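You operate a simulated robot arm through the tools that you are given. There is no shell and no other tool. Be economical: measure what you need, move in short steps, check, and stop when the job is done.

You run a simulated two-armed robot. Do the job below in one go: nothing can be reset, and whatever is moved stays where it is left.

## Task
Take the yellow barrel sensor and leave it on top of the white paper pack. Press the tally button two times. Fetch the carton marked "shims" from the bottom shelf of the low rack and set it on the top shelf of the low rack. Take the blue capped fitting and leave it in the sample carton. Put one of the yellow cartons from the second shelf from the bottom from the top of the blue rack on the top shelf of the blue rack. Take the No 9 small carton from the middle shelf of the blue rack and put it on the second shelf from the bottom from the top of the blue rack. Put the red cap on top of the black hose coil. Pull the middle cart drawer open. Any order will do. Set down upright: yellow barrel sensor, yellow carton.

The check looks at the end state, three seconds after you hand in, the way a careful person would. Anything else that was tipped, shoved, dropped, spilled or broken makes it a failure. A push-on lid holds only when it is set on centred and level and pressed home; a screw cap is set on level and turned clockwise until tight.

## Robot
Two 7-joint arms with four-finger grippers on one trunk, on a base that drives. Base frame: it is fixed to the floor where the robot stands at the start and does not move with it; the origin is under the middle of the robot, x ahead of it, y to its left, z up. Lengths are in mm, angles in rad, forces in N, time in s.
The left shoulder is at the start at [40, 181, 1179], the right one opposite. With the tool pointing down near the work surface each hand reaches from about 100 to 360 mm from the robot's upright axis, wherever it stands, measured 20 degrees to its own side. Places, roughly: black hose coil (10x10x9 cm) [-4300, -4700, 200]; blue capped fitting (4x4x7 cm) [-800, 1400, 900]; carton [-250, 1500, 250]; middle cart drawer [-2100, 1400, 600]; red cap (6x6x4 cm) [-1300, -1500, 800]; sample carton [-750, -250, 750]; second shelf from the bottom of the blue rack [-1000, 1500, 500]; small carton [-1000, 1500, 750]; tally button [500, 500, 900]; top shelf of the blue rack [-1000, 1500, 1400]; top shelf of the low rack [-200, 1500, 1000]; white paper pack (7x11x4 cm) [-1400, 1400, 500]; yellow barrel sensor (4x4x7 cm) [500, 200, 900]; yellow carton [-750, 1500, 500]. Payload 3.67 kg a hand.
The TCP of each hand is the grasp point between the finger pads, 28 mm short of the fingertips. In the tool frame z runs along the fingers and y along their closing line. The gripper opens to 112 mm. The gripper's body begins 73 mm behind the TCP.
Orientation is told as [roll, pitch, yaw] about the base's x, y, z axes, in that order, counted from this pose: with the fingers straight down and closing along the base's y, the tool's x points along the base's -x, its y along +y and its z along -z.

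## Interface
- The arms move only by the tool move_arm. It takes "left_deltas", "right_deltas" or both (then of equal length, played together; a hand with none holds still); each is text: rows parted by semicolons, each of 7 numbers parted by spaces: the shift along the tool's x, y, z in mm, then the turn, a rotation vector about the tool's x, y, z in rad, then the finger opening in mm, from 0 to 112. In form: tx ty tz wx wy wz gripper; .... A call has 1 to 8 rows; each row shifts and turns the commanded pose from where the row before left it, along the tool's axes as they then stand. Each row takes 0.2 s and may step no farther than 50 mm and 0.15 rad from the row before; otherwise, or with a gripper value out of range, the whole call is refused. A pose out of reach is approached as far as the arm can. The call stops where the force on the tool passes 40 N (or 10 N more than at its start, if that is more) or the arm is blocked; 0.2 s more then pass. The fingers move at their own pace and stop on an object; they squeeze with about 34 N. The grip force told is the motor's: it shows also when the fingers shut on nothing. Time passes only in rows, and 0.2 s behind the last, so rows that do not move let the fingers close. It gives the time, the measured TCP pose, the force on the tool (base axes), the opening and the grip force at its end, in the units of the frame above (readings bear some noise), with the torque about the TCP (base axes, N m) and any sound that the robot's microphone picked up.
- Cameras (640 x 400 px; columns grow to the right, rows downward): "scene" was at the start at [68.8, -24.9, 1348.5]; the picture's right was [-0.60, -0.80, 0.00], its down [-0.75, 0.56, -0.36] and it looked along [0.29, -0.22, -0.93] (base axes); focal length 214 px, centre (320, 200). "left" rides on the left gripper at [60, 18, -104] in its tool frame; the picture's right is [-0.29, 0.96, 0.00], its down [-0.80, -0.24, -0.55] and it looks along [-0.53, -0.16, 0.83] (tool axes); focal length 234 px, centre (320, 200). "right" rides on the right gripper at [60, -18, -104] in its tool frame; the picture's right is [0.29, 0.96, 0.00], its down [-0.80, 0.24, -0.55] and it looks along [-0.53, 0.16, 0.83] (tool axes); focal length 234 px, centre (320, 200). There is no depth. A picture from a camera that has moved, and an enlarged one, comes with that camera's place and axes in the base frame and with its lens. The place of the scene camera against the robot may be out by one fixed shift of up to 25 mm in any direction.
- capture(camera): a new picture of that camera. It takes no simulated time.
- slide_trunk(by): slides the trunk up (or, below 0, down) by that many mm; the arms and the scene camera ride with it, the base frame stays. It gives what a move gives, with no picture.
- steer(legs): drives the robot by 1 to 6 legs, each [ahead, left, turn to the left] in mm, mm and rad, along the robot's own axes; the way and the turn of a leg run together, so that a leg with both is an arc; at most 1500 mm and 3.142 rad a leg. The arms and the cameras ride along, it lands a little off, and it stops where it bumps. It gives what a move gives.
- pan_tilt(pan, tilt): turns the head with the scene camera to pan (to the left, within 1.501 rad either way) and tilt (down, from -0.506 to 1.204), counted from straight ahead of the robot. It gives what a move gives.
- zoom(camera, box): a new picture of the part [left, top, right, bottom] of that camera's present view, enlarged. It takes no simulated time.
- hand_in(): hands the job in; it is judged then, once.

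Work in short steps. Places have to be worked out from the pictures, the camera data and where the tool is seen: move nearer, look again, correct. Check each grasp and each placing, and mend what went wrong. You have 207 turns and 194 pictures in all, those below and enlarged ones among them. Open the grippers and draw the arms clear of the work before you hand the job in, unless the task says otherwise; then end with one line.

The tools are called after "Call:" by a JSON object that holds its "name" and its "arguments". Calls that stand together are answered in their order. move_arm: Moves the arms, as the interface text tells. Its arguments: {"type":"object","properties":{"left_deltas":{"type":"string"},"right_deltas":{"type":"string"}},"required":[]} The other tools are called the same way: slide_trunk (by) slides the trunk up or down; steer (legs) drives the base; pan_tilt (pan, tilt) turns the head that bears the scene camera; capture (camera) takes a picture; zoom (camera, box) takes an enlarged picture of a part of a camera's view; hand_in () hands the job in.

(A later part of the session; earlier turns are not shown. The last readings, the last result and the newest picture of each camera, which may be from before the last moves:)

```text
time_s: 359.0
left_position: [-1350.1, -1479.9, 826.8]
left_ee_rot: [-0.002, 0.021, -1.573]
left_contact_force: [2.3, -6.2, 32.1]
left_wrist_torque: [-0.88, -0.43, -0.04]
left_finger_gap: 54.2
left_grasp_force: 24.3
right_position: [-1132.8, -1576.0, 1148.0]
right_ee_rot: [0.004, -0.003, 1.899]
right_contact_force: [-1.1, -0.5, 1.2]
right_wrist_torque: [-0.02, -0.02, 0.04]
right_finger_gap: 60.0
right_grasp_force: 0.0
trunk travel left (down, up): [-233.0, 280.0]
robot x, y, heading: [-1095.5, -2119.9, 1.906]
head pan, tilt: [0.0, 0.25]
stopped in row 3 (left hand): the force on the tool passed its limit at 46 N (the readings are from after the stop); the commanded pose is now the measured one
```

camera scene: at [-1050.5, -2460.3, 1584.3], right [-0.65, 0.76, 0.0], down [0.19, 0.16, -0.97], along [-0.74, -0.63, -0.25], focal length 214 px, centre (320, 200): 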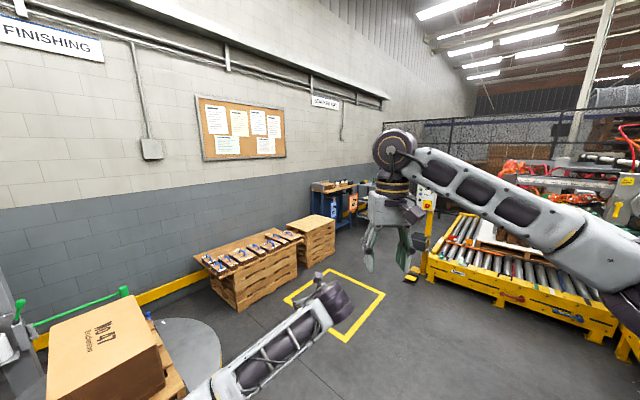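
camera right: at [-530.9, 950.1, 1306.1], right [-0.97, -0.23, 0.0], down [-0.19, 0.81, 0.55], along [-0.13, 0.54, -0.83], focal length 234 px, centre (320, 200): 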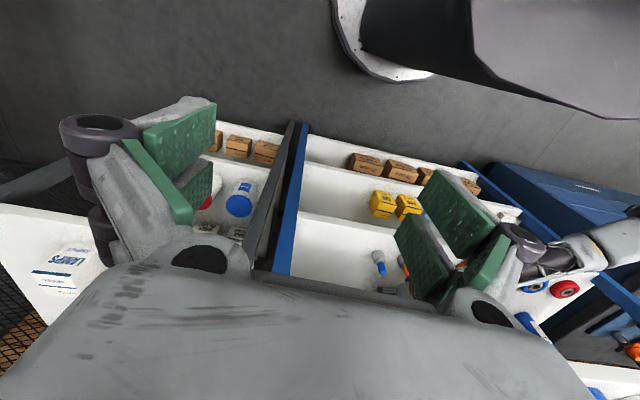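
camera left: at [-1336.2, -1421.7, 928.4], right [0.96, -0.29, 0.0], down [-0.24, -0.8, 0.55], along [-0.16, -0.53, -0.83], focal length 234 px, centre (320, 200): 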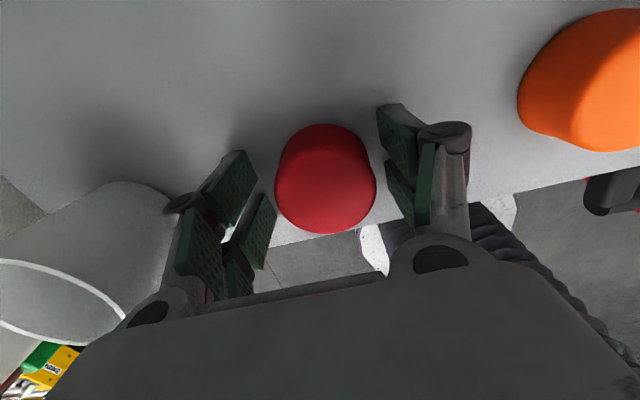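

Tips are on the shelf and the fingers are at the cap's sides (54 mm). I relieve 3 mm, close firmly and lift.

Call:
{"name": "move_arm", "arguments": {"left_deltas": "0 0 -3 0 0 0 74; 0 0 0 0 0 0 74; 0 0 0 0 0 0 40; 0 0 0 0 0 0 40; 0 0 0 0 0 0 40"}}

Call:
{"name": "move_arm", "arguments": {"left_deltas": "0 0 -10 0 0 0 40; 0 0 -30 0 0 0 40; 0 0 -40 0 0 0 40; 0 0 0 0 0 0 40; 0 0 0 0 0 0 40"}}

Call:
{"name": "capture", "arguments": {"camera": "left"}}

```text
time_s: 360.2
left_position: [-1351.5, -1479.3, 826.0]
left_ee_rot: [-0.002, 0.015, -1.573]
left_contact_force: [7.4, 4.2, 35.3]
left_wrist_torque: [-0.6, -1.05, 0.3]
left_finger_gap: 53.7
left_grasp_force: 34.3
right_position: [-1131.6, -1574.8, 1146.7]
right_ee_rot: [0.006, -0.004, 1.897]
right_contact_force: [0.7, -0.1, -0.6]
right_wrist_torque: [0.01, -0.01, -0.01]
right_finger_gap: 59.8
right_grasp_force: 0.1
trunk travel left (down, up): [-233.0, 280.0]
robot x, y, heading: [-1090.9, -2121.7, 1.907]
head pan, tilt: [0.0, 0.25]
```

```text
time_s: 361.4
left_position: [-1353.9, -1481.0, 901.9]
left_ee_rot: [-0.004, 0.008, -1.57]
left_contact_force: [0.3, 0.9, -0.8]
left_wrist_torque: [-0.02, 0.05, -0.01]
left_finger_gap: 53.4
left_grasp_force: 33.7
right_position: [-1132.2, -1572.1, 1145.3]
right_ee_rot: [0.006, -0.001, 1.897]
right_contact_force: [0.8, 0.6, 0.8]
right_wrist_torque: [-0.01, -0.03, -0.01]
right_finger_gap: 60.1
right_grasp_force: 0.0
trunk travel left (down, up): [-233.0, 280.0]
robot x, y, heading: [-1093.8, -2119.3, 1.908]
head pan, tilt: [0.0, 0.25]
```

```text
37 pictures are left
camera left: at [-1335.9, -1421.1, 1006.6], right [0.96, -0.29, -0.01], down [-0.24, -0.8, 0.55], along [-0.16, -0.52, -0.84], focal length 234 px, centre (320, 200)
```

left: 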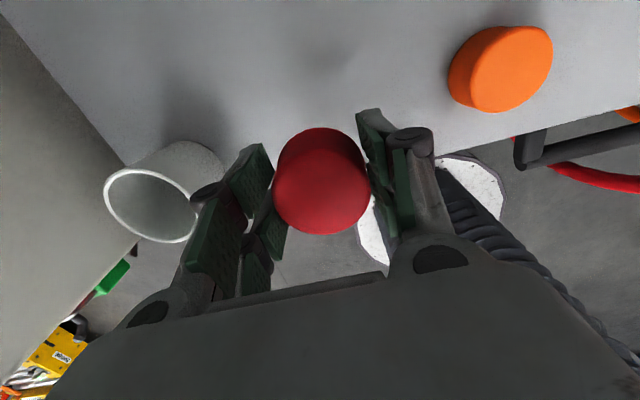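

The cap is held full-depth now. I raise, back away, turn southwest, and check grip stability.

Call:
{"name": "slide_trunk", "arguments": {"by": 200}}

Call:
{"name": "steer", "arguments": {"legs": [[-300, 0, 0], [0, 0, 1.95], [1200, 0, 0]]}}

Call:
{"name": "pan_tilt", "arguments": {"pan": 0.15, "tilt": 0.3}}

Call:
{"name": "capture", "arguments": {"camera": "scene"}}

```text
time_s: 363.6
left_position: [-1352.7, -1479.9, 1099.8]
left_ee_rot: [-0.005, 0.008, -1.57]
left_contact_force: [0.2, 0.3, -0.7]
left_wrist_torque: [0.03, 0.02, -0.01]
left_finger_gap: 52.8
left_grasp_force: 33.9
right_position: [-1133.2, -1573.3, 1344.7]
right_ee_rot: [0.005, -0.001, 1.898]
right_contact_force: [0.3, 0.4, 0.3]
right_wrist_torque: [0.01, -0.03, 0.02]
right_finger_gap: 60.2
right_grasp_force: 0.0
trunk travel left (down, up): [-433.0, 80.0]
robot x, y, heading: [-1095.2, -2120.6, 1.909]
head pan, tilt: [0.0, 0.25]
```

```text
time_s: 376.7
left_position: [-2416.9, -3649.7, 1102.3]
left_ee_rot: [-0.004, 0.009, 0.363]
left_contact_force: [-0.4, -0.1, 0.3]
left_wrist_torque: [-0.02, 0.0, -0.02]
left_finger_gap: 52.8
left_grasp_force: 33.8
right_position: [-2408.6, -3412.1, 1343.9]
right_ee_rot: [0.004, -0.001, -2.451]
right_contact_force: [-0.2, 0.1, 0.3]
right_wrist_torque: [-0.02, -0.01, 0.03]
right_finger_gap: 60.0
right_grasp_force: 0.1
trunk travel left (down, up): [-433.0, 80.0]
robot x, y, heading: [-1910.8, -3180.9, -2.442]
head pan, tilt: [0.0, 0.25]
```

```text
time_s: 377.4
left_position: [-2415.4, -3650.5, 1101.0]
left_ee_rot: [-0.003, 0.007, 0.365]
left_contact_force: [0.2, 0.0, -1.0]
left_wrist_torque: [0.02, 0.0, -0.02]
left_finger_gap: 52.7
left_grasp_force: 34.0
right_position: [-2408.5, -3410.6, 1345.3]
right_ee_rot: [0.005, 0.0, -2.45]
right_contact_force: [-0.5, 0.2, 0.3]
right_wrist_torque: [0.01, 0.02, -0.02]
right_finger_gap: 60.1
right_grasp_force: 0.0
trunk travel left (down, up): [-433.0, 80.0]
robot x, y, heading: [-1910.6, -3179.2, -2.448]
head pan, tilt: [0.15, 0.3]
```

```text
36 pictures are left
camera scene: at [-1985.3, -3254.6, 1554.2], right [-0.75, 0.66, 0.0], down [0.2, 0.22, -0.96], along [-0.63, -0.72, -0.3], focal length 214 px, centre (320, 200)
```

scene: 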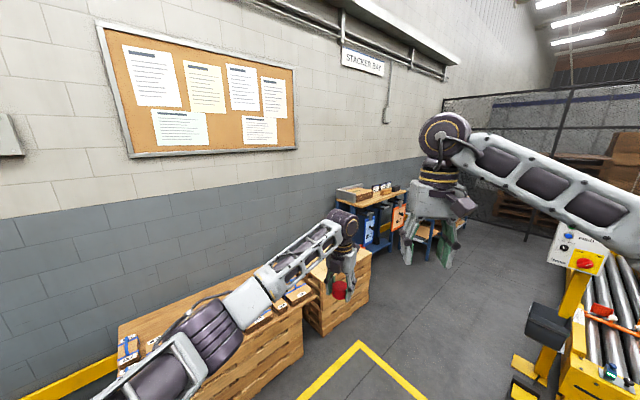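

Grip is stable (52.7). The coil seems to be on the lower shelf of the blue-framed rack under "Stacker Bay". I drive along the lane to it.

Call:
{"name": "steer", "arguments": {"legs": [[0, 0, -0.4], [1500, 0, 0], [900, 0, 0], [0, 0, 1.27]]}}

Call:
{"name": "pan_tilt", "arguments": {"pan": 0.2, "tilt": 0.6}}

Call:
{"name": "capture", "arguments": {"camera": "scene"}}

```text
time_s: 394.2
left_position: [-4130.8, -4605.7, 1101.5]
left_ee_rot: [-0.006, 0.009, 1.27]
left_contact_force: [-0.6, 0.4, -0.7]
left_wrist_torque: [-0.02, 0.03, -0.01]
left_finger_gap: 52.4
left_grasp_force: 34.1
right_position: [-4312.6, -4451.5, 1345.5]
right_ee_rot: [0.004, -0.001, -1.543]
right_contact_force: [-0.5, -0.1, 0.5]
right_wrist_torque: [0.01, -0.03, 0.0]
right_finger_gap: 60.0
right_grasp_force: 0.1
trunk travel left (down, up): [-433.0, 80.0]
robot x, y, heading: [-4188.2, -3917.6, -1.538]
head pan, tilt: [0.15, 0.3]
```

```text
time_s: 395.1
left_position: [-4130.9, -4605.8, 1102.2]
left_ee_rot: [-0.004, 0.008, 1.269]
left_contact_force: [-0.1, -0.4, -1.1]
left_wrist_torque: [0.02, 0.02, 0.01]
left_finger_gap: 52.7
left_grasp_force: 33.9
right_position: [-4311.3, -4451.6, 1344.1]
right_ee_rot: [0.006, 0.001, -1.545]
right_contact_force: [-0.1, 0.8, -0.5]
right_wrist_torque: [0.01, -0.01, 0.04]
right_finger_gap: 59.7
right_grasp_force: 0.0
trunk travel left (down, up): [-433.0, 80.0]
robot x, y, heading: [-4185.7, -3918.2, -1.534]
head pan, tilt: [0.201, 0.6]
```

```text
35 pictures are left
camera scene: at [-4163.7, -4015.3, 1526.8], right [-0.97, -0.23, 0.0], down [-0.13, 0.55, -0.83], along [0.19, -0.8, -0.56], focal length 214 px, centre (320, 200)
```

scene: 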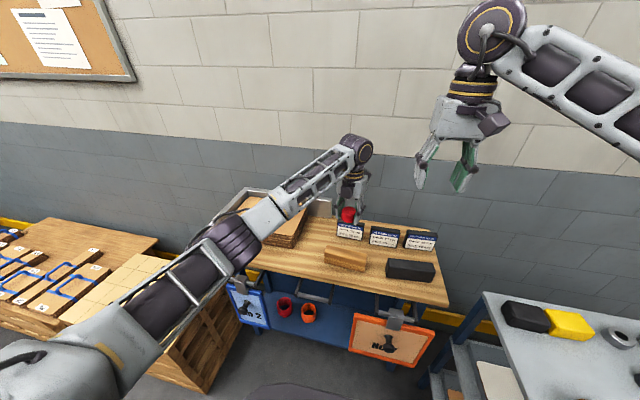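

The coils are on the lower shelf under the table, with sign boards hanging in front. I back off and lower to see beneath.

Call:
{"name": "steer", "arguments": {"legs": [[-350, 0, 0]]}}

Call:
{"name": "slide_trunk", "arguments": {"by": -390}}

Call:
{"name": "pan_tilt", "arguments": {"pan": -0.1, "tilt": 0.6}}

Call:
{"name": "capture", "arguments": {"camera": "scene"}}

```text
time_s: 397.4
left_position: [-4143.1, -4254.8, 1099.9]
left_ee_rot: [-0.002, 0.011, 1.271]
left_contact_force: [0.7, 0.0, -0.7]
left_wrist_torque: [0.01, 0.03, -0.03]
left_finger_gap: 52.8
left_grasp_force: 34.1
right_position: [-4324.9, -4102.2, 1342.7]
right_ee_rot: [0.004, -0.001, -1.544]
right_contact_force: [0.3, -1.0, -0.3]
right_wrist_torque: [-0.03, 0.01, 0.01]
right_finger_gap: 60.0
right_grasp_force: 0.1
trunk travel left (down, up): [-433.0, 80.0]
robot x, y, heading: [-4204.1, -3565.3, -1.54]
head pan, tilt: [0.201, 0.6]
```

```text
time_s: 401.1
left_position: [-4142.4, -4254.3, 710.6]
left_ee_rot: [-0.003, 0.008, 1.269]
left_contact_force: [0.5, 0.1, -0.7]
left_wrist_torque: [0.01, -0.02, 0.01]
left_finger_gap: 52.7
left_grasp_force: 33.7
right_position: [-4324.1, -4102.0, 953.3]
right_ee_rot: [0.004, 0.002, -1.545]
right_contact_force: [-0.4, 0.9, 0.7]
right_wrist_torque: [-0.01, -0.02, -0.01]
right_finger_gap: 60.2
right_grasp_force: 0.0
trunk travel left (down, up): [-43.0, 470.0]
robot x, y, heading: [-4198.6, -3567.3, -1.542]
head pan, tilt: [0.201, 0.6]
```

```text
time_s: 401.9
left_position: [-4142.8, -4254.9, 710.4]
left_ee_rot: [-0.004, 0.008, 1.271]
left_contact_force: [-0.2, 0.2, -0.3]
left_wrist_torque: [-0.03, -0.01, -0.02]
left_finger_gap: 52.7
left_grasp_force: 34.0
right_position: [-4324.6, -4102.1, 953.4]
right_ee_rot: [0.007, -0.001, -1.544]
right_contact_force: [-1.1, -0.5, -0.7]
right_wrist_torque: [0.01, -0.01, -0.01]
right_finger_gap: 59.6
right_grasp_force: 0.1
trunk travel left (down, up): [-43.0, 470.0]
robot x, y, heading: [-4201.2, -3564.7, -1.541]
head pan, tilt: [-0.099, 0.6]
```

```text
34 pictures are left
camera scene: at [-4201.6, -3667.0, 1135.8], right [-1.0, 0.07, 0.0], down [0.04, 0.56, -0.82], along [-0.05, -0.82, -0.57], focal length 214 px, centre (320, 200)
```

scene: 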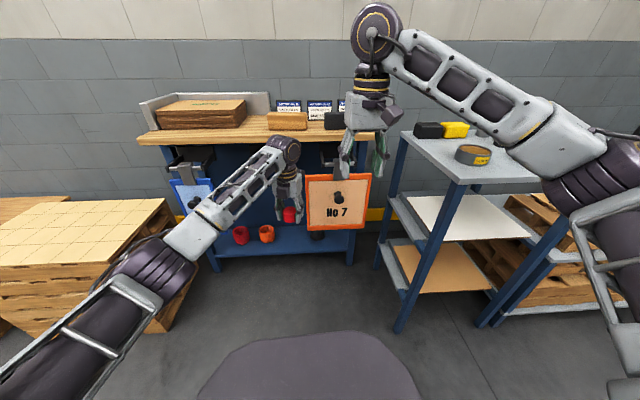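

Call:
{"name": "zoom", "arguments": {"camera": "scene", "box": [200, 140, 400, 270]}}

```text
3.08 times, centred on (300, 205) of scene
camera zoom: at [-4201.6, -3667.0, 1135.8], right [-1.0, 0.07, 0.0], down [0.04, 0.56, -0.82], along [-0.05, -0.82, -0.57], focal length 660 px, centre (382, 185)
```

zoom: 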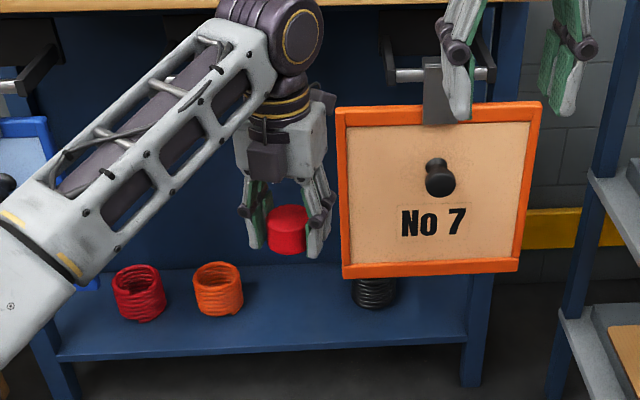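

The black coil stands at about (−4250,−4660) behind the hanging No 7 board, but beside it (x −4193…−3824) there's an opening. I first align the hand's yaw, retract it and shift it left.

Call:
{"name": "move_arm", "arguments": {"left_deltas": "-40 0 0 0 0 -0.11 40; -40 0 0 0 0 -0.11 40; -40 0 0 0 0 -0.11 40; -40 0 0 0 0 0 40; -40 -25 0 0 0 0 40; 0 -45 0 0 0 0 40; 0 -45 0 0 0 0 40; 0 0 0 0 0 0 40"}}

Call:
{"name": "steer", "arguments": {"legs": [[0, 0, -0.227], [180, 134, 0]]}}

Call:
{"name": "capture", "arguments": {"camera": "scene"}}

```text
time_s: 403.7
left_position: [-4006.9, -4053.8, 708.6]
left_ee_rot: [0.0, 0.009, 1.599]
left_contact_force: [0.1, -0.2, -0.5]
left_wrist_torque: [0.0, -0.04, -0.01]
left_finger_gap: 52.6
left_grasp_force: 34.2
right_position: [-4324.1, -4101.6, 953.0]
right_ee_rot: [0.005, 0.0, -1.544]
right_contact_force: [0.5, 0.4, -0.1]
right_wrist_torque: [-0.03, -0.01, 0.02]
right_finger_gap: 60.1
right_grasp_force: 0.0
trunk travel left (down, up): [-43.0, 470.0]
robot x, y, heading: [-4199.1, -3566.5, -1.533]
head pan, tilt: [-0.099, 0.6]
```

```text
time_s: 406.3
left_position: [-4022.3, -4288.6, 707.9]
left_ee_rot: [0.0, 0.009, 1.374]
left_contact_force: [0.3, -0.7, 0.2]
left_wrist_torque: [0.01, 0.01, -0.01]
left_finger_gap: 52.8
left_grasp_force: 34.0
right_position: [-4344.1, -4263.5, 953.1]
right_ee_rot: [0.003, 0.001, -1.77]
right_contact_force: [0.7, -0.8, -1.0]
right_wrist_torque: [0.02, 0.04, 0.01]
right_finger_gap: 60.1
right_grasp_force: 0.1
trunk travel left (down, up): [-43.0, 470.0]
robot x, y, heading: [-4102.1, -3768.8, -1.763]
head pan, tilt: [-0.099, 0.6]
```

```text
32 pictures are left
camera scene: at [-4127.9, -3867.2, 1135.7], right [-0.96, 0.29, 0.0], down [0.16, 0.54, -0.82], along [-0.24, -0.79, -0.57], focal length 214 px, centre (320, 200)
```

scene: 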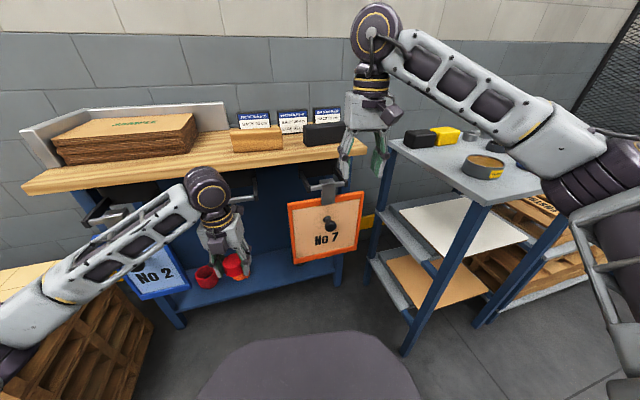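

The opening (x −4200…−3797) is right ahead of the hand. I pull the right hand back, lower the trunk a little and lower the left hand to z≈330.

Call:
{"name": "slide_trunk", "arguments": {"by": -30}}

Call:
{"name": "move_arm", "arguments": {"left_deltas": "0 0 43 0 0 0 40; 0 0 43 0 0 0 40; 0 0 43 0 0 0 40; 0 0 43 0 0 0 40; 0 0 43 0 0 0 40; 0 0 43 0 0 0 40; 0 0 43 0 0 0 40; 0 0 43 0 0 0 40", "right_deltas": "40 0 0 0 0 0 60; 40 0 0 0 0 0 60; 40 0 0 0 0 0 60; 40 0 0 0 0 0 60; 30 0 0 0 0 0 60; 0 0 0 0 0 0 60; 0 0 0 0 0 0 60; 0 0 0 0 0 0 60"}}

Call:
{"name": "capture", "arguments": {"camera": "scene"}}

```text
time_s: 407.1
left_position: [-4022.6, -4288.1, 680.2]
left_ee_rot: [0.0, 0.009, 1.374]
left_contact_force: [0.5, -0.3, 0.2]
left_wrist_torque: [0.02, -0.02, 0.0]
left_finger_gap: 52.9
left_grasp_force: 34.4
right_position: [-4343.8, -4262.6, 925.0]
right_ee_rot: [0.003, 0.0, -1.771]
right_contact_force: [-0.3, 0.7, 0.2]
right_wrist_torque: [-0.03, 0.02, -0.01]
right_finger_gap: 60.4
right_grasp_force: 0.0
trunk travel left (down, up): [-13.0, 500.0]
robot x, y, heading: [-4103.2, -3769.4, -1.766]
head pan, tilt: [-0.099, 0.6]
```

```text
time_s: 408.9
left_position: [-4023.9, -4290.6, 336.4]
left_ee_rot: [0.0, 0.01, 1.372]
left_contact_force: [0.4, 0.0, -0.4]
left_wrist_torque: [0.01, 0.03, 0.06]
left_finger_gap: 52.6
left_grasp_force: 34.0
right_position: [-4306.5, -4075.7, 923.0]
right_ee_rot: [0.004, 0.0, -1.768]
right_contact_force: [0.6, 0.5, 0.1]
right_wrist_torque: [0.0, -0.02, 0.0]
right_finger_gap: 60.0
right_grasp_force: 0.1
trunk travel left (down, up): [-13.0, 500.0]
robot x, y, heading: [-4103.1, -3772.3, -1.763]
head pan, tilt: [-0.099, 0.6]
```

```text
31 pictures are left
camera scene: at [-4128.4, -3866.2, 1106.8], right [-0.96, 0.29, 0.0], down [0.16, 0.54, -0.82], along [-0.24, -0.79, -0.57], focal length 214 px, centre (320, 200)
```

scene: 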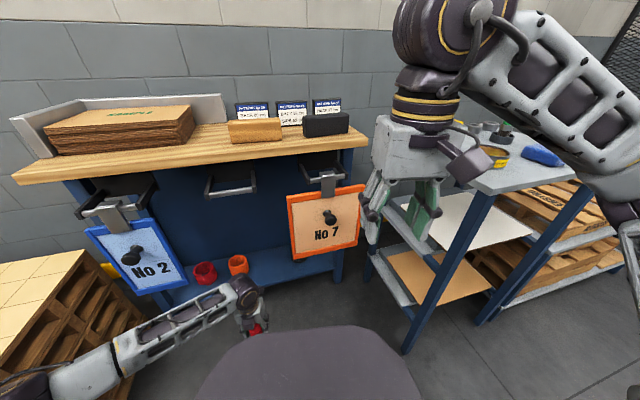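

The hand is below board level. I drive ahead 260 so the hand passes through the opening, then look.

Call:
{"name": "steer", "arguments": {"legs": [[260, 0, 0]]}}

Call:
{"name": "capture", "arguments": {"camera": "left"}}

Call:
{"name": "capture", "arguments": {"camera": "scene"}}

```text
time_s: 410.8
left_position: [-4070.1, -4543.6, 334.6]
left_ee_rot: [0.0, 0.01, 1.377]
left_contact_force: [0.0, 0.0, -0.4]
left_wrist_torque: [0.01, -0.02, -0.03]
left_finger_gap: 52.8
left_grasp_force: 33.9
right_position: [-4354.4, -4332.6, 923.3]
right_ee_rot: [0.005, 0.001, -1.765]
right_contact_force: [-1.3, 0.9, -0.2]
right_wrist_torque: [0.01, 0.02, -0.02]
right_finger_gap: 60.3
right_grasp_force: 0.1
trunk travel left (down, up): [-13.0, 500.0]
robot x, y, heading: [-4149.6, -4025.0, -1.766]
head pan, tilt: [-0.099, 0.6]
```

```text
30 pictures are left
camera left: at [-4101.7, -4598.8, 440.3], right [-0.88, 0.47, 0.0], down [0.39, 0.74, 0.55], along [0.26, 0.48, -0.84], focal length 234 px, centre (320, 200)
```

left: 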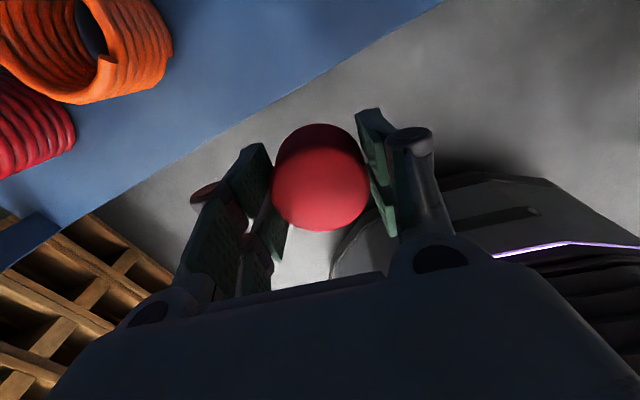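

```text
29 pictures are left
camera scene: at [-4177.6, -4121.8, 1106.7], right [-0.96, 0.29, 0.0], down [0.16, 0.54, -0.82], along [-0.24, -0.79, -0.57], focal length 214 px, centre (320, 200)
```

scene: 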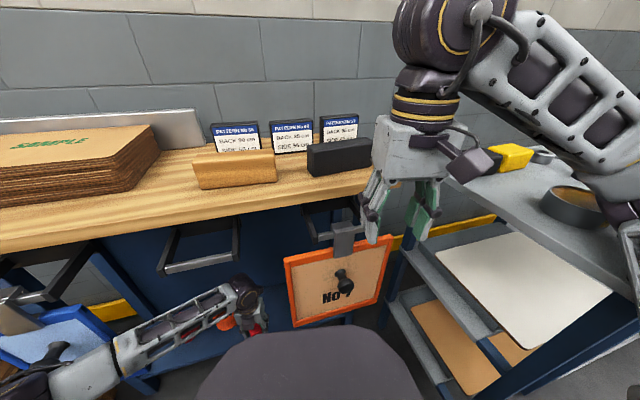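

The flipped wrist camera looks away from the black coil here. I turn the hand back by π about its vertical axis so the camera looks forward.

Call:
{"name": "move_arm", "arguments": {"left_deltas": "0 0 0 0 0 -0.149 40; 0 0 0 0 0 -0.149 40; 0 0 0 0 0 -0.149 40; 0 0 0 0 0 -0.149 40; 0 0 0 0 0 -0.149 40; 0 0 0 0 0 -0.149 40; 0 0 0 0 0 -0.149 40"}}

Call:
{"name": "move_arm", "arguments": {"left_deltas": "0 0 0 0 0 -0.149 40; 0 0 0 0 0 -0.149 40; 0 0 0 0 0 -0.149 40; 0 0 0 0 0 -0.149 40; 0 0 0 0 0 -0.149 40; 0 0 0 0 0 -0.149 40; 0 0 0 0 0 -0.149 40"}}

Call:
{"name": "move_arm", "arguments": {"left_deltas": "0 0 0 0 0 -0.149 40; 0 0 0 0 0 -0.149 40; 0 0 0 0 0 -0.149 40; 0 0 0 0 0 -0.149 40; 0 0 0 0 0 -0.149 40; 0 0 0 0 0 -0.149 40; 0 0 0 0 0 -0.149 40"}}

Call:
{"name": "capture", "arguments": {"camera": "left"}}

```text
time_s: 412.4
left_position: [-4071.4, -4545.3, 335.7]
left_ee_rot: [0.008, 0.006, 2.422]
left_contact_force: [0.2, 0.2, -0.9]
left_wrist_torque: [0.02, -0.03, 0.0]
left_finger_gap: 52.7
left_grasp_force: 34.1
right_position: [-4353.8, -4332.1, 923.8]
right_ee_rot: [0.006, 0.0, -1.766]
right_contact_force: [0.9, -0.3, 0.1]
right_wrist_torque: [-0.03, -0.03, -0.01]
right_finger_gap: 60.0
right_grasp_force: 0.0
trunk travel left (down, up): [-13.0, 500.0]
robot x, y, heading: [-4151.3, -4026.7, -1.756]
head pan, tilt: [-0.099, 0.6]
```

```text
time_s: 413.9
left_position: [-4072.1, -4544.2, 336.8]
left_ee_rot: [0.009, -0.004, -2.816]
left_contact_force: [0.9, 0.4, -0.6]
left_wrist_torque: [-0.01, -0.02, 0.0]
left_finger_gap: 52.8
left_grasp_force: 34.6
right_position: [-4354.8, -4332.2, 924.7]
right_ee_rot: [0.006, 0.0, -1.767]
right_contact_force: [-0.1, 0.3, 0.3]
right_wrist_torque: [0.02, 0.02, 0.02]
right_finger_gap: 60.1
right_grasp_force: 0.1
trunk travel left (down, up): [-13.0, 500.0]
robot x, y, heading: [-4154.1, -4026.3, -1.763]
head pan, tilt: [-0.099, 0.6]
```

```text
time_s: 415.6
left_position: [-4070.7, -4544.3, 335.6]
left_ee_rot: [0.002, -0.009, -1.773]
left_contact_force: [0.6, 0.0, -0.6]
left_wrist_torque: [0.02, -0.01, 0.01]
left_finger_gap: 52.8
left_grasp_force: 33.7
right_position: [-4354.5, -4332.2, 925.1]
right_ee_rot: [0.006, 0.0, -1.766]
right_contact_force: [0.1, 0.2, -0.3]
right_wrist_torque: [-0.01, 0.02, 0.01]
right_finger_gap: 59.9
right_grasp_force: 0.1
trunk travel left (down, up): [-13.0, 500.0]
robot x, y, heading: [-4150.1, -4027.2, -1.765]
head pan, tilt: [-0.099, 0.6]
```

```text
28 pictures are left
camera left: at [-4042.6, -4488.3, 439.7], right [0.88, -0.48, 0.0], down [-0.4, -0.73, 0.56], along [-0.26, -0.49, -0.83], focal length 234 px, centre (320, 200)
```

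left: 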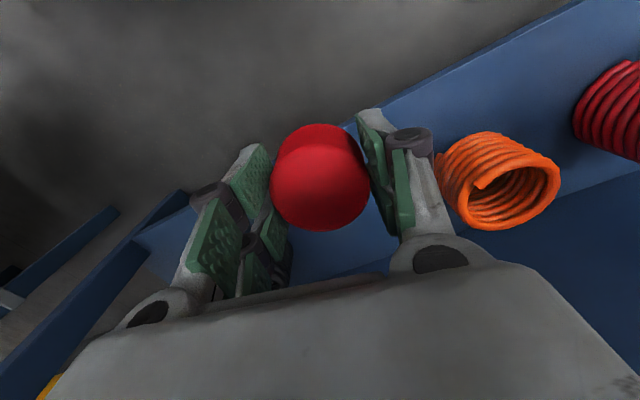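

I zoom on the orange coil to judge the coils' inner opening versus the cap's size.

Call:
{"name": "zoom", "arguments": {"camera": "left", "box": [400, 90, 640, 260]}}

```text
2.35 times, centred on (520, 175) of left
camera zoom: at [-4042.6, -4488.3, 439.7], right [0.88, -0.48, 0.0], down [-0.4, -0.73, 0.56], along [-0.26, -0.49, -0.83], focal length 551 px, centre (-151, 259)
```

zoom: 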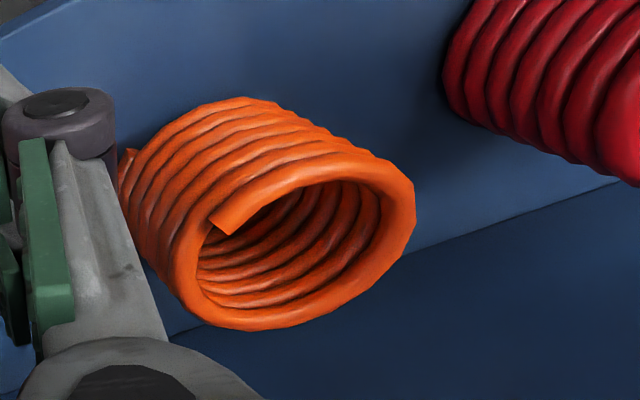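

The coil may be hollow-topped, so accuracy matters. I rotate the hand 1.1 rad so the black coil comes into the camera's side view.

Call:
{"name": "move_arm", "arguments": {"left_deltas": "0 0 0 0 0 -0.1375 40; 0 0 0 0 0 -0.1375 40; 0 0 0 0 0 -0.1375 40; 0 0 0 0 0 -0.1375 40; 0 0 0 0 0 -0.1375 40; 0 0 0 0 0 -0.1375 40; 0 0 0 0 0 -0.1375 40; 0 0 0 0 0 -0.1375 40"}}

Call:
{"name": "capture", "arguments": {"camera": "left"}}

```text
time_s: 417.4
left_position: [-4071.2, -4544.0, 335.7]
left_ee_rot: [-0.008, -0.005, -0.673]
left_contact_force: [-0.2, -0.7, 0.3]
left_wrist_torque: [0.03, 0.01, 0.0]
left_finger_gap: 52.6
left_grasp_force: 34.4
right_position: [-4354.3, -4330.5, 924.8]
right_ee_rot: [0.007, -0.002, -1.767]
right_contact_force: [-0.2, -0.3, -0.5]
right_wrist_torque: [-0.01, 0.02, -0.01]
right_finger_gap: 59.9
right_grasp_force: 0.0
trunk travel left (down, up): [-13.0, 500.0]
robot x, y, heading: [-4155.8, -4025.9, -1.756]
head pan, tilt: [-0.099, 0.6]
```

```text
26 pictures are left
camera left: at [-4108.2, -4491.5, 439.8], right [0.82, 0.57, -0.01], down [0.47, -0.68, 0.56], along [0.31, -0.46, -0.83], focal length 234 px, centre (320, 200)
```

left: 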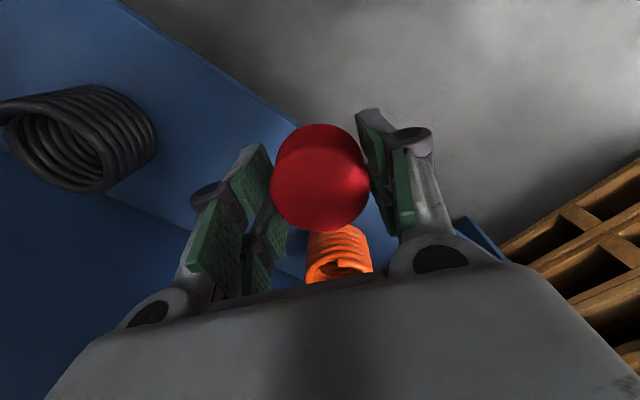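

Call:
{"name": "zoom", "arguments": {"camera": "left", "box": [0, 60, 200, 220]}}

```text
2.50 times, centred on (100, 140) of left
camera zoom: at [-4108.2, -4491.5, 439.8], right [0.82, 0.57, -0.01], down [0.47, -0.68, 0.56], along [0.31, -0.46, -0.83], focal length 585 px, centre (870, 350)
```

zoom: 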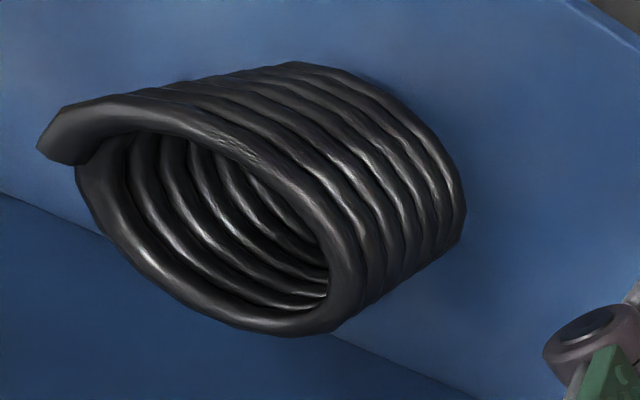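

Coil centre ≈(−4255,−4692). To be safe against a hollow top I aim the cap ~35 mm to the near side, over the ring. I drive 30 ahead and move the hand west over it, still 60 mm above.

Call:
{"name": "steer", "arguments": {"legs": [[30, 0, 0]]}}

Call:
{"name": "move_arm", "arguments": {"left_deltas": "20.4 -43 0 0 0 0 40; 20.4 -43 0 0 0 0 40; 20.4 -43 0 0 0 0 40; 20.4 -43 0 0 0 0 40; 0 0 0 0 0 0 40"}}

Call:
{"name": "capture", "arguments": {"camera": "left"}}

Call:
{"name": "capture", "arguments": {"camera": "scene"}}

```text
time_s: 418.3
left_position: [-4077.5, -4573.7, 335.6]
left_ee_rot: [-0.011, -0.004, -0.679]
left_contact_force: [0.0, 0.5, -0.4]
left_wrist_torque: [0.0, 0.02, 0.03]
left_finger_gap: 52.7
left_grasp_force: 34.0
right_position: [-4361.5, -4359.1, 925.5]
right_ee_rot: [0.006, -0.003, -1.77]
right_contact_force: [-0.3, -0.3, 0.0]
right_wrist_torque: [-0.04, -0.04, 0.01]
right_finger_gap: 59.9
right_grasp_force: 0.2
trunk travel left (down, up): [-13.0, 500.0]
robot x, y, heading: [-4158.0, -4050.0, -1.766]
head pan, tilt: [-0.099, 0.6]
stopped in leg 1: the robot was blocked; the commanded pose is now the measured one
```

```text
time_s: 419.3
left_position: [-4112.8, -4674.3, 306.6]
left_ee_rot: [0.07, -0.136, -0.614]
left_contact_force: [-0.6, 0.4, 0.0]
left_wrist_torque: [0.0, 0.02, 0.01]
left_finger_gap: 52.8
left_grasp_force: 34.4
right_position: [-4361.0, -4361.1, 925.3]
right_ee_rot: [0.005, -0.004, -1.77]
right_contact_force: [-0.7, -0.1, 0.8]
right_wrist_torque: [-0.02, 0.01, -0.02]
right_finger_gap: 60.1
right_grasp_force: 0.0
trunk travel left (down, up): [-13.0, 500.0]
robot x, y, heading: [-4157.7, -4054.5, -1.76]
head pan, tilt: [-0.099, 0.6]
stopped in row 4 (left hand): the arm was blocked; the commanded pose is now the measured one
```

```text
24 pictures are left
camera left: at [-4167.8, -4623.1, 402.5], right [0.78, 0.62, 0.1], down [0.43, -0.64, 0.64], along [0.46, -0.45, -0.76], focal length 234 px, centre (320, 200)
```

left: 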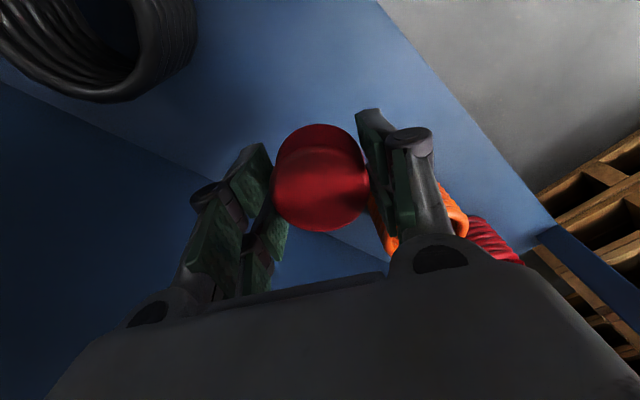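

```text
23 pictures are left
camera scene: at [-4183.2, -4149.2, 1107.1], right [-0.96, 0.29, 0.0], down [0.16, 0.54, -0.82], along [-0.24, -0.79, -0.57], focal length 214 px, centre (320, 200)
```

scene: 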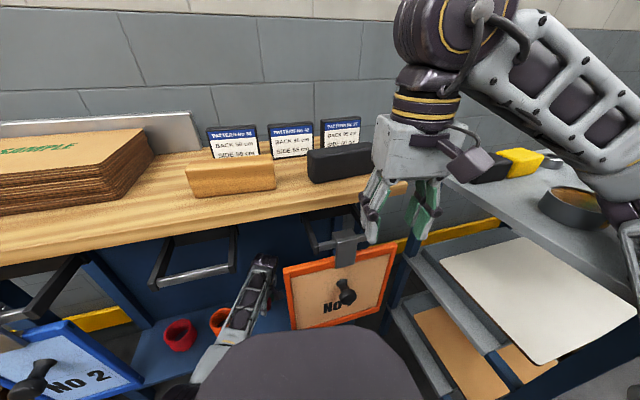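

The elbow rests on the robot's own base in this stance. I lift the hand, back out through the opening, and will re-enter with a different heading so the elbow stays clear.

Call:
{"name": "move_arm", "arguments": {"left_deltas": "0 0 -15 0 0.045 0 40; 0 0 -15 -0.035 0.045 0 40; 0 15 0 -0.035 0.045 0 40; 0 0 0 0 0 0 40"}}

Call:
{"name": "steer", "arguments": {"legs": [[-300, 0, 0]]}}

Call:
{"name": "capture", "arguments": {"camera": "scene"}}

```text
time_s: 420.3
left_position: [-4089.7, -4667.7, 337.0]
left_ee_rot: [0.147, -0.023, -0.592]
left_contact_force: [0.3, -0.3, -1.2]
left_wrist_torque: [-0.01, 0.03, 0.04]
left_finger_gap: 52.9
left_grasp_force: 34.4
right_position: [-4360.8, -4359.5, 924.4]
right_ee_rot: [0.005, -0.003, -1.769]
right_contact_force: [-0.2, 0.9, 1.2]
right_wrist_torque: [-0.01, 0.01, -0.01]
right_finger_gap: 60.2
right_grasp_force: 0.1
trunk travel left (down, up): [-13.0, 500.0]
robot x, y, heading: [-4159.2, -4054.5, -1.76]
head pan, tilt: [-0.099, 0.6]
```

```text
time_s: 422.4
left_position: [-4031.9, -4375.4, 337.5]
left_ee_rot: [0.146, -0.025, -0.595]
left_contact_force: [-0.1, 0.3, 0.5]
left_wrist_torque: [-0.03, -0.01, 0.01]
left_finger_gap: 52.8
left_grasp_force: 34.1
right_position: [-4304.4, -4065.1, 925.4]
right_ee_rot: [0.005, -0.004, -1.773]
right_contact_force: [-0.5, -0.3, 0.0]
right_wrist_torque: [-0.01, 0.02, 0.0]
right_finger_gap: 59.8
right_grasp_force: 0.2
trunk travel left (down, up): [-13.0, 500.0]
robot x, y, heading: [-4099.4, -3762.0, -1.764]
head pan, tilt: [-0.099, 0.6]
```

```text
22 pictures are left
camera scene: at [-4126.3, -3855.2, 1106.9], right [-0.96, 0.29, 0.0], down [0.16, 0.54, -0.83], along [-0.24, -0.79, -0.56], focal length 214 px, centre (320, 200)
```

scene: 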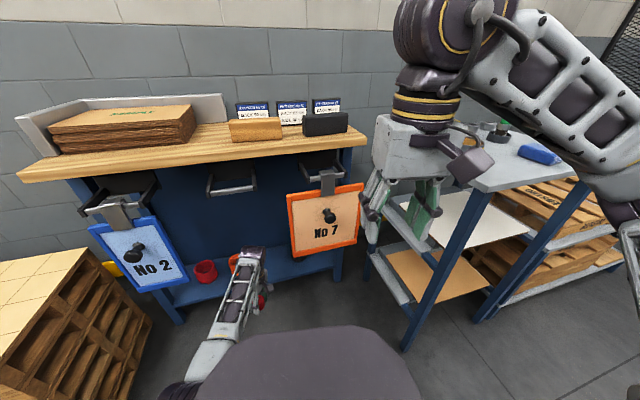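

Boards are unmoved. I level the left hand, raise the right hand, then turn to heading ≈−2.1 and reposition.

Call:
{"name": "move_arm", "arguments": {"left_deltas": "0 0 0 0.147 0.025 0 40; 0 0 0 0 0 0 40; 0 0 0 0 0 0 40; 0 0 0 0 0 0 40; 0 0 0 0 0 0 40; 0 0 0 0 0 0 40", "right_deltas": "0 0 -45 0 0 0 60; 0 0 -45 0 0 0 60; 0 0 -45 0 0 0 60; 0 0 -45 0 0 0 60; 0 0 -45 0 0 0 60; 0 0 -45 0 0 0 60"}}

Call:
{"name": "steer", "arguments": {"legs": [[-80, 0, 0], [0, 0, -0.336]]}}

```text
time_s: 423.8
left_position: [-4025.9, -4388.9, 352.4]
left_ee_rot: [-0.024, -0.019, -0.586]
left_contact_force: [-0.5, 0.9, 1.5]
left_wrist_torque: [-0.1, 0.02, 0.03]
left_finger_gap: 53.0
left_grasp_force: 33.8
right_position: [-4303.3, -4062.2, 1184.2]
right_ee_rot: [0.007, -0.01, -1.769]
right_contact_force: [0.8, 1.9, 0.8]
right_wrist_torque: [-0.17, 0.04, -0.03]
right_finger_gap: 60.1
right_grasp_force: 0.1
right hand out of reach, approached as far as the arm can: row 6
trunk travel left (down, up): [-13.0, 500.0]
robot x, y, heading: [-4098.7, -3761.0, -1.768]
head pan, tilt: [-0.099, 0.6]
```

```text
time_s: 426.0
left_position: [-4226.3, -4301.8, 351.3]
left_ee_rot: [-0.025, -0.02, -0.926]
left_contact_force: [0.2, 1.0, -1.9]
left_wrist_torque: [-0.13, 0.09, 0.04]
left_finger_gap: 53.2
left_grasp_force: 33.8
right_position: [-4379.2, -3902.7, 1181.5]
right_ee_rot: [0.008, -0.004, -2.108]
right_contact_force: [-0.4, 0.0, -0.4]
right_wrist_torque: [-0.02, -0.02, 0.0]
right_finger_gap: 60.1
right_grasp_force: 0.1
trunk travel left (down, up): [-13.0, 500.0]
robot x, y, heading: [-4084.3, -3680.9, -2.102]
head pan, tilt: [-0.099, 0.6]
```

Now I shift the hand left/forward relative to the body to the planned offset.

Call:
{"name": "move_arm", "arguments": {"left_deltas": "-27 25 0 -0.024 0.02 0 40; -27 25 0 0 0 0 40; -27 25 0 0 0 0 40; -26 24.5 0 0 0 0 40; 0 0 0 0 0 0 40"}}

Call:
{"name": "capture", "arguments": {"camera": "scene"}}

```text
time_s: 427.2
left_position: [-4082.1, -4326.4, 351.7]
left_ee_rot: [0.0, 0.0, -0.925]
left_contact_force: [0.3, -0.7, 0.0]
left_wrist_torque: [0.02, 0.01, 0.03]
left_finger_gap: 52.5
left_grasp_force: 34.0
right_position: [-4379.6, -3902.7, 1182.2]
right_ee_rot: [0.008, -0.002, -2.107]
right_contact_force: [0.2, -0.6, 0.7]
right_wrist_torque: [0.01, 0.01, 0.0]
right_finger_gap: 59.8
right_grasp_force: 0.1
trunk travel left (down, up): [-13.0, 500.0]
robot x, y, heading: [-4088.6, -3679.7, -2.104]
head pan, tilt: [-0.099, 0.6]
```

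```text
21 pictures are left
camera scene: at [-4144.1, -3761.2, 1106.8], right [-0.81, 0.59, 0.0], down [0.33, 0.46, -0.82], along [-0.49, -0.67, -0.57], focal length 214 px, centre (320, 200)
```

scene: 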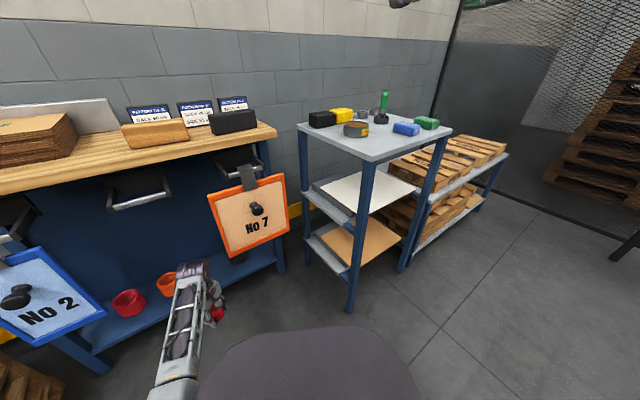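

Good posture. I now drive straight south (in world) through the opening: 320 mm.

Call:
{"name": "steer", "arguments": {"legs": [[276, 162, 0]]}}

Call:
{"name": "capture", "arguments": {"camera": "scene"}}

```text
time_s: 429.3
left_position: [-4083.7, -4647.1, 351.6]
left_ee_rot: [0.001, 0.002, -0.926]
left_contact_force: [0.1, 0.5, -0.4]
left_wrist_torque: [-0.01, 0.02, -0.01]
left_finger_gap: 52.7
left_grasp_force: 34.0
right_position: [-4379.5, -4224.8, 1181.4]
right_ee_rot: [0.007, -0.004, -2.109]
right_contact_force: [0.1, -0.3, 0.5]
right_wrist_torque: [0.04, -0.02, 0.0]
right_finger_gap: 60.1
right_grasp_force: 0.1
trunk travel left (down, up): [-13.0, 500.0]
robot x, y, heading: [-4084.8, -4005.3, -2.105]
head pan, tilt: [-0.099, 0.6]
```

```text
20 pictures are left
camera scene: at [-4144.2, -4082.2, 1106.7], right [-0.81, 0.59, 0.0], down [0.33, 0.46, -0.82], along [-0.49, -0.67, -0.57], focal length 214 px, centre (320, 200)
```

scene: 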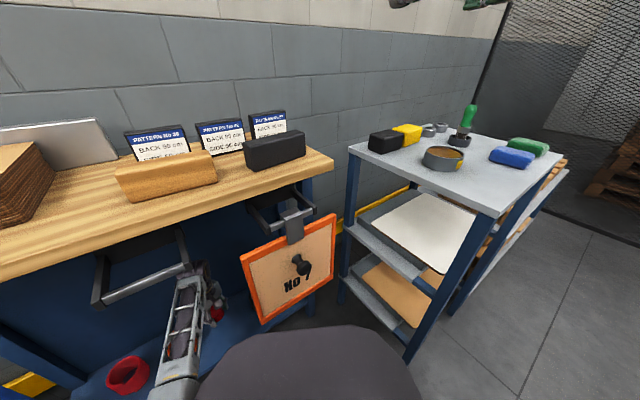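

Inside with no contact. Now I shift west ~165 by base to bring the cap over the coil's near side.

Call:
{"name": "steer", "arguments": {"legs": [[46, -68, 0]]}}

Call:
{"name": "capture", "arguments": {"camera": "left"}}

```text
time_s: 430.4
left_position: [-4164.6, -4653.6, 351.0]
left_ee_rot: [0.002, 0.001, -0.924]
left_contact_force: [-0.4, 0.4, -0.5]
left_wrist_torque: [-0.01, 0.0, -0.01]
left_finger_gap: 53.0
left_grasp_force: 34.2
right_position: [-4461.8, -4229.0, 1181.0]
right_ee_rot: [0.008, -0.003, -2.11]
right_contact_force: [-1.7, 0.4, 0.7]
right_wrist_torque: [-0.01, -0.05, 0.01]
right_finger_gap: 60.0
right_grasp_force: 0.1
trunk travel left (down, up): [-13.0, 500.0]
robot x, y, heading: [-4168.8, -4007.2, -2.101]
head pan, tilt: [-0.099, 0.6]
```

```text
19 pictures are left
camera left: at [-4187.9, -4593.3, 456.2], right [0.94, 0.35, 0.0], down [0.29, -0.78, 0.55], along [0.19, -0.52, -0.83], focal length 234 px, centre (320, 200)
```

left: 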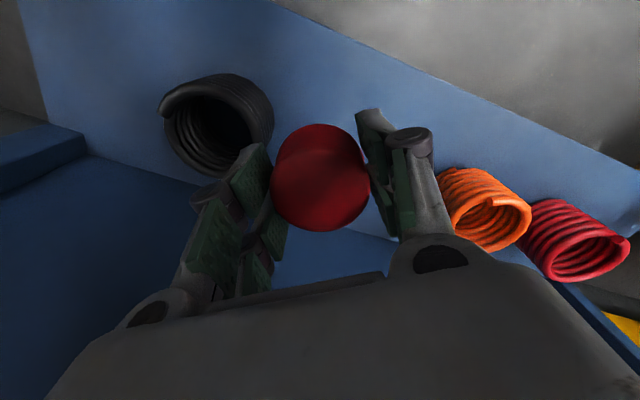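

Triangulated coil centre ≈(−4262,−4697), top ≈237. I shift the last 92 mm west.

Call:
{"name": "steer", "arguments": {"legs": [[53, -75, 0]]}}

Call:
{"name": "capture", "arguments": {"camera": "left"}}

```text
time_s: 431.5
left_position: [-4257.0, -4659.6, 351.1]
left_ee_rot: [0.002, 0.0, -0.926]
left_contact_force: [-0.4, 0.4, -0.3]
left_wrist_torque: [0.02, 0.01, 0.01]
left_finger_gap: 52.5
left_grasp_force: 34.2
right_position: [-4554.2, -4236.3, 1182.1]
right_ee_rot: [0.011, 0.0, -2.112]
right_contact_force: [-0.4, 0.6, 0.4]
right_wrist_torque: [0.0, -0.08, 0.0]
right_finger_gap: 60.1
right_grasp_force: 0.0
trunk travel left (down, up): [-13.0, 500.0]
robot x, y, heading: [-4261.2, -4015.9, -2.104]
head pan, tilt: [-0.099, 0.6]
```

```text
18 pictures are left
camera left: at [-4279.4, -4601.0, 455.8], right [0.94, 0.34, 0.0], down [0.29, -0.78, 0.55], along [0.19, -0.52, -0.83], focal length 234 px, centre (320, 200)
```

left: 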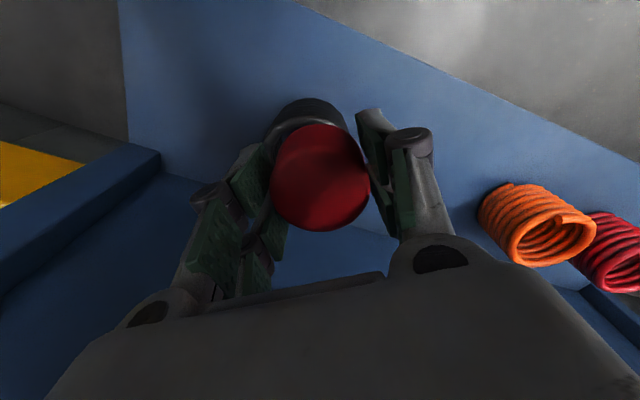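

The cap is above the near part of the coil. I lower 60 and check pose and forces.

Call:
{"name": "move_arm", "arguments": {"left_deltas": "0 0 20 0 0 0 40; 0 0 20 0 0 0 40; 0 0 15 0 0 0 40; 0 0 0 0 0 0 40"}}

Call:
{"name": "zoom", "arguments": {"camera": "left", "box": [180, 60, 460, 260]}}

```text
time_s: 432.5
left_position: [-4255.3, -4660.0, 295.7]
left_ee_rot: [0.003, 0.0, -0.926]
left_contact_force: [-0.5, 0.6, -0.9]
left_wrist_torque: [0.01, 0.0, -0.01]
left_finger_gap: 53.2
left_grasp_force: 33.7
right_position: [-4551.8, -4236.7, 1181.5]
right_ee_rot: [0.009, -0.004, -2.112]
right_contact_force: [0.1, -0.3, -0.2]
right_wrist_torque: [-0.06, 0.0, 0.02]
right_finger_gap: 60.2
right_grasp_force: 0.0
trunk travel left (down, up): [-13.0, 500.0]
robot x, y, heading: [-4259.2, -4011.9, -2.101]
head pan, tilt: [-0.099, 0.6]
```

```text
2.00 times, centred on (320, 160) of left
camera zoom: at [-4278.8, -4600.7, 400.7], right [0.94, 0.34, 0.0], down [0.29, -0.78, 0.55], along [0.19, -0.52, -0.83], focal length 468 px, centre (320, 280)
```

zoom: 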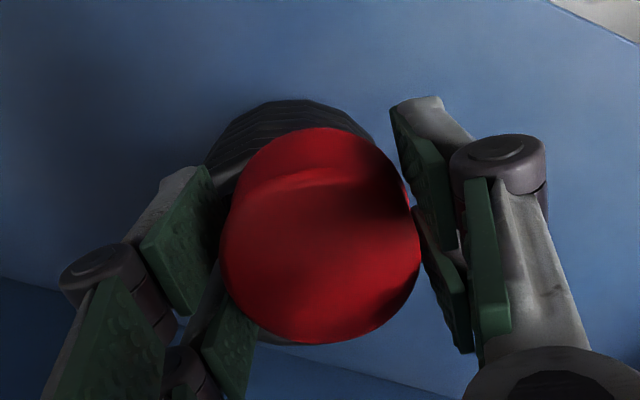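

Still free. I lower in 4 mm steps until contact.

Call:
{"name": "move_arm", "arguments": {"left_deltas": "0 0 5 0 0 0 40; 0 0 5 0 0 0 40; 0 0 4 0 0 0 40; 0 0 0 0 0 0 40"}}

Call:
{"name": "move_arm", "arguments": {"left_deltas": "0 0 4 0 0 0 40; 0 0 0 0 0 0 40"}}

Call:
{"name": "move_arm", "arguments": {"left_deltas": "0 0 3 0 0 0 40; 0 0 0 0 0 0 40"}}

```text
time_s: 433.5
left_position: [-4256.2, -4659.5, 282.7]
left_ee_rot: [-0.001, -0.001, -0.927]
left_contact_force: [0.6, 1.1, -0.4]
left_wrist_torque: [0.01, 0.0, 0.0]
left_finger_gap: 52.9
left_grasp_force: 33.7
right_position: [-4552.5, -4235.9, 1180.4]
right_ee_rot: [0.01, -0.002, -2.113]
right_contact_force: [0.0, -0.3, -0.4]
right_wrist_torque: [0.01, 0.01, -0.02]
right_finger_gap: 60.2
right_grasp_force: 0.0
trunk travel left (down, up): [-13.0, 500.0]
robot x, y, heading: [-4260.8, -4014.7, -2.104]
head pan, tilt: [-0.099, 0.6]
```

```text
time_s: 434.1
left_position: [-4255.4, -4660.5, 277.7]
left_ee_rot: [0.003, 0.0, -0.926]
left_contact_force: [0.1, 0.4, 0.3]
left_wrist_torque: [0.01, 0.04, 0.01]
left_finger_gap: 53.0
left_grasp_force: 34.5
right_position: [-4552.7, -4236.6, 1181.0]
right_ee_rot: [0.01, -0.003, -2.11]
right_contact_force: [0.2, -1.0, 0.1]
right_wrist_torque: [-0.02, -0.04, 0.0]
right_finger_gap: 59.9
right_grasp_force: 0.1
trunk travel left (down, up): [-13.0, 500.0]
robot x, y, heading: [-4256.2, -4016.4, -2.106]
head pan, tilt: [-0.099, 0.6]
```

```text
time_s: 434.7
left_position: [-4256.1, -4659.3, 277.6]
left_ee_rot: [-0.001, 0.0, -0.925]
left_contact_force: [0.6, 3.1, 6.7]
left_wrist_torque: [0.07, 0.15, -0.05]
left_finger_gap: 53.0
left_grasp_force: 34.1
right_position: [-4552.3, -4235.4, 1181.6]
right_ee_rot: [0.009, -0.005, -2.112]
right_contact_force: [-0.2, -0.3, 0.4]
right_wrist_torque: [0.01, 0.0, -0.01]
right_finger_gap: 59.9
right_grasp_force: 0.0
trunk travel left (down, up): [-13.0, 500.0]
robot x, y, heading: [-4258.1, -4015.7, -2.101]
head pan, tilt: [-0.099, 0.6]
```

First contact is at the cap's west edge. I press 2 mm more to see how the contact develops.

Call:
{"name": "move_arm", "arguments": {"left_deltas": "0 0 2 0 0 0 40; 0 0 0 0 0 0 40"}}

Call:
{"name": "capture", "arguments": {"camera": "left"}}

```text
time_s: 435.3
left_position: [-4256.5, -4661.1, 276.3]
left_ee_rot: [-0.003, -0.001, -0.926]
left_contact_force: [3.1, 7.5, 24.3]
left_wrist_torque: [0.21, 0.33, -0.07]
left_finger_gap: 52.8
left_grasp_force: 34.2
right_position: [-4552.4, -4233.8, 1181.5]
right_ee_rot: [0.009, -0.005, -2.111]
right_contact_force: [-0.3, 0.4, 0.2]
right_wrist_torque: [0.0, -0.01, 0.02]
right_finger_gap: 60.1
right_grasp_force: 0.0
trunk travel left (down, up): [-13.0, 500.0]
robot x, y, heading: [-4255.9, -4015.7, -2.106]
head pan, tilt: [-0.099, 0.6]
```

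```text
16 pictures are left
camera left: at [-4278.9, -4601.0, 380.4], right [0.94, 0.35, 0.0], down [0.29, -0.78, 0.56], along [0.19, -0.52, -0.83], focal length 234 px, centre (320, 200)
```

left: 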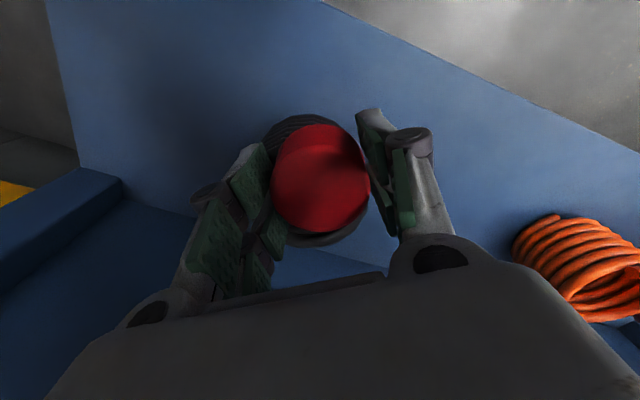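

Re-measured centre ≈(−4256,−4688); to sit squarely over the ring I shift 9 mm further to the near side and lower again.

Call:
{"name": "move_arm", "arguments": {"left_deltas": "0 0 -8 0 0 0 40; 7.2 5.4 0 0 0 0 40; 0 0 5 0 0 0 40; 0 0 2 0 0 0 40; 0 0 0 0 0 0 40"}}

Call:
{"name": "move_arm", "arguments": {"left_deltas": "0 0 2 0 0 0 40; 0 0 0 0 0 0 40"}}

```text
time_s: 436.5
left_position: [-4255.7, -4651.2, 275.9]
left_ee_rot: [-0.001, -0.003, -0.926]
left_contact_force: [1.2, 2.0, 12.6]
left_wrist_torque: [-0.03, 0.26, 0.0]
left_finger_gap: 52.5
left_grasp_force: 34.1
right_position: [-4553.0, -4234.6, 1182.8]
right_ee_rot: [0.008, -0.004, -2.112]
right_contact_force: [0.1, 0.5, 0.6]
right_wrist_torque: [0.01, 0.0, 0.0]
right_finger_gap: 60.1
right_grasp_force: 0.2
trunk travel left (down, up): [-13.0, 500.0]
robot x, y, heading: [-4256.7, -4011.2, -2.105]
head pan, tilt: [-0.099, 0.6]
```

```text
time_s: 437.1
left_position: [-4254.6, -4651.0, 275.5]
left_ee_rot: [-0.004, -0.003, -0.927]
left_contact_force: [4.7, 6.9, 31.7]
left_wrist_torque: [-0.18, 0.33, -0.02]
left_finger_gap: 53.1
left_grasp_force: 33.8
right_position: [-4551.4, -4232.7, 1181.9]
right_ee_rot: [0.011, -0.004, -2.113]
right_contact_force: [0.6, -0.1, 0.2]
right_wrist_torque: [0.02, -0.01, -0.01]
right_finger_gap: 60.0
right_grasp_force: 0.0
trunk travel left (down, up): [-13.0, 500.0]
robot x, y, heading: [-4257.7, -4015.7, -2.107]
head pan, tilt: [-0.099, 0.6]
```

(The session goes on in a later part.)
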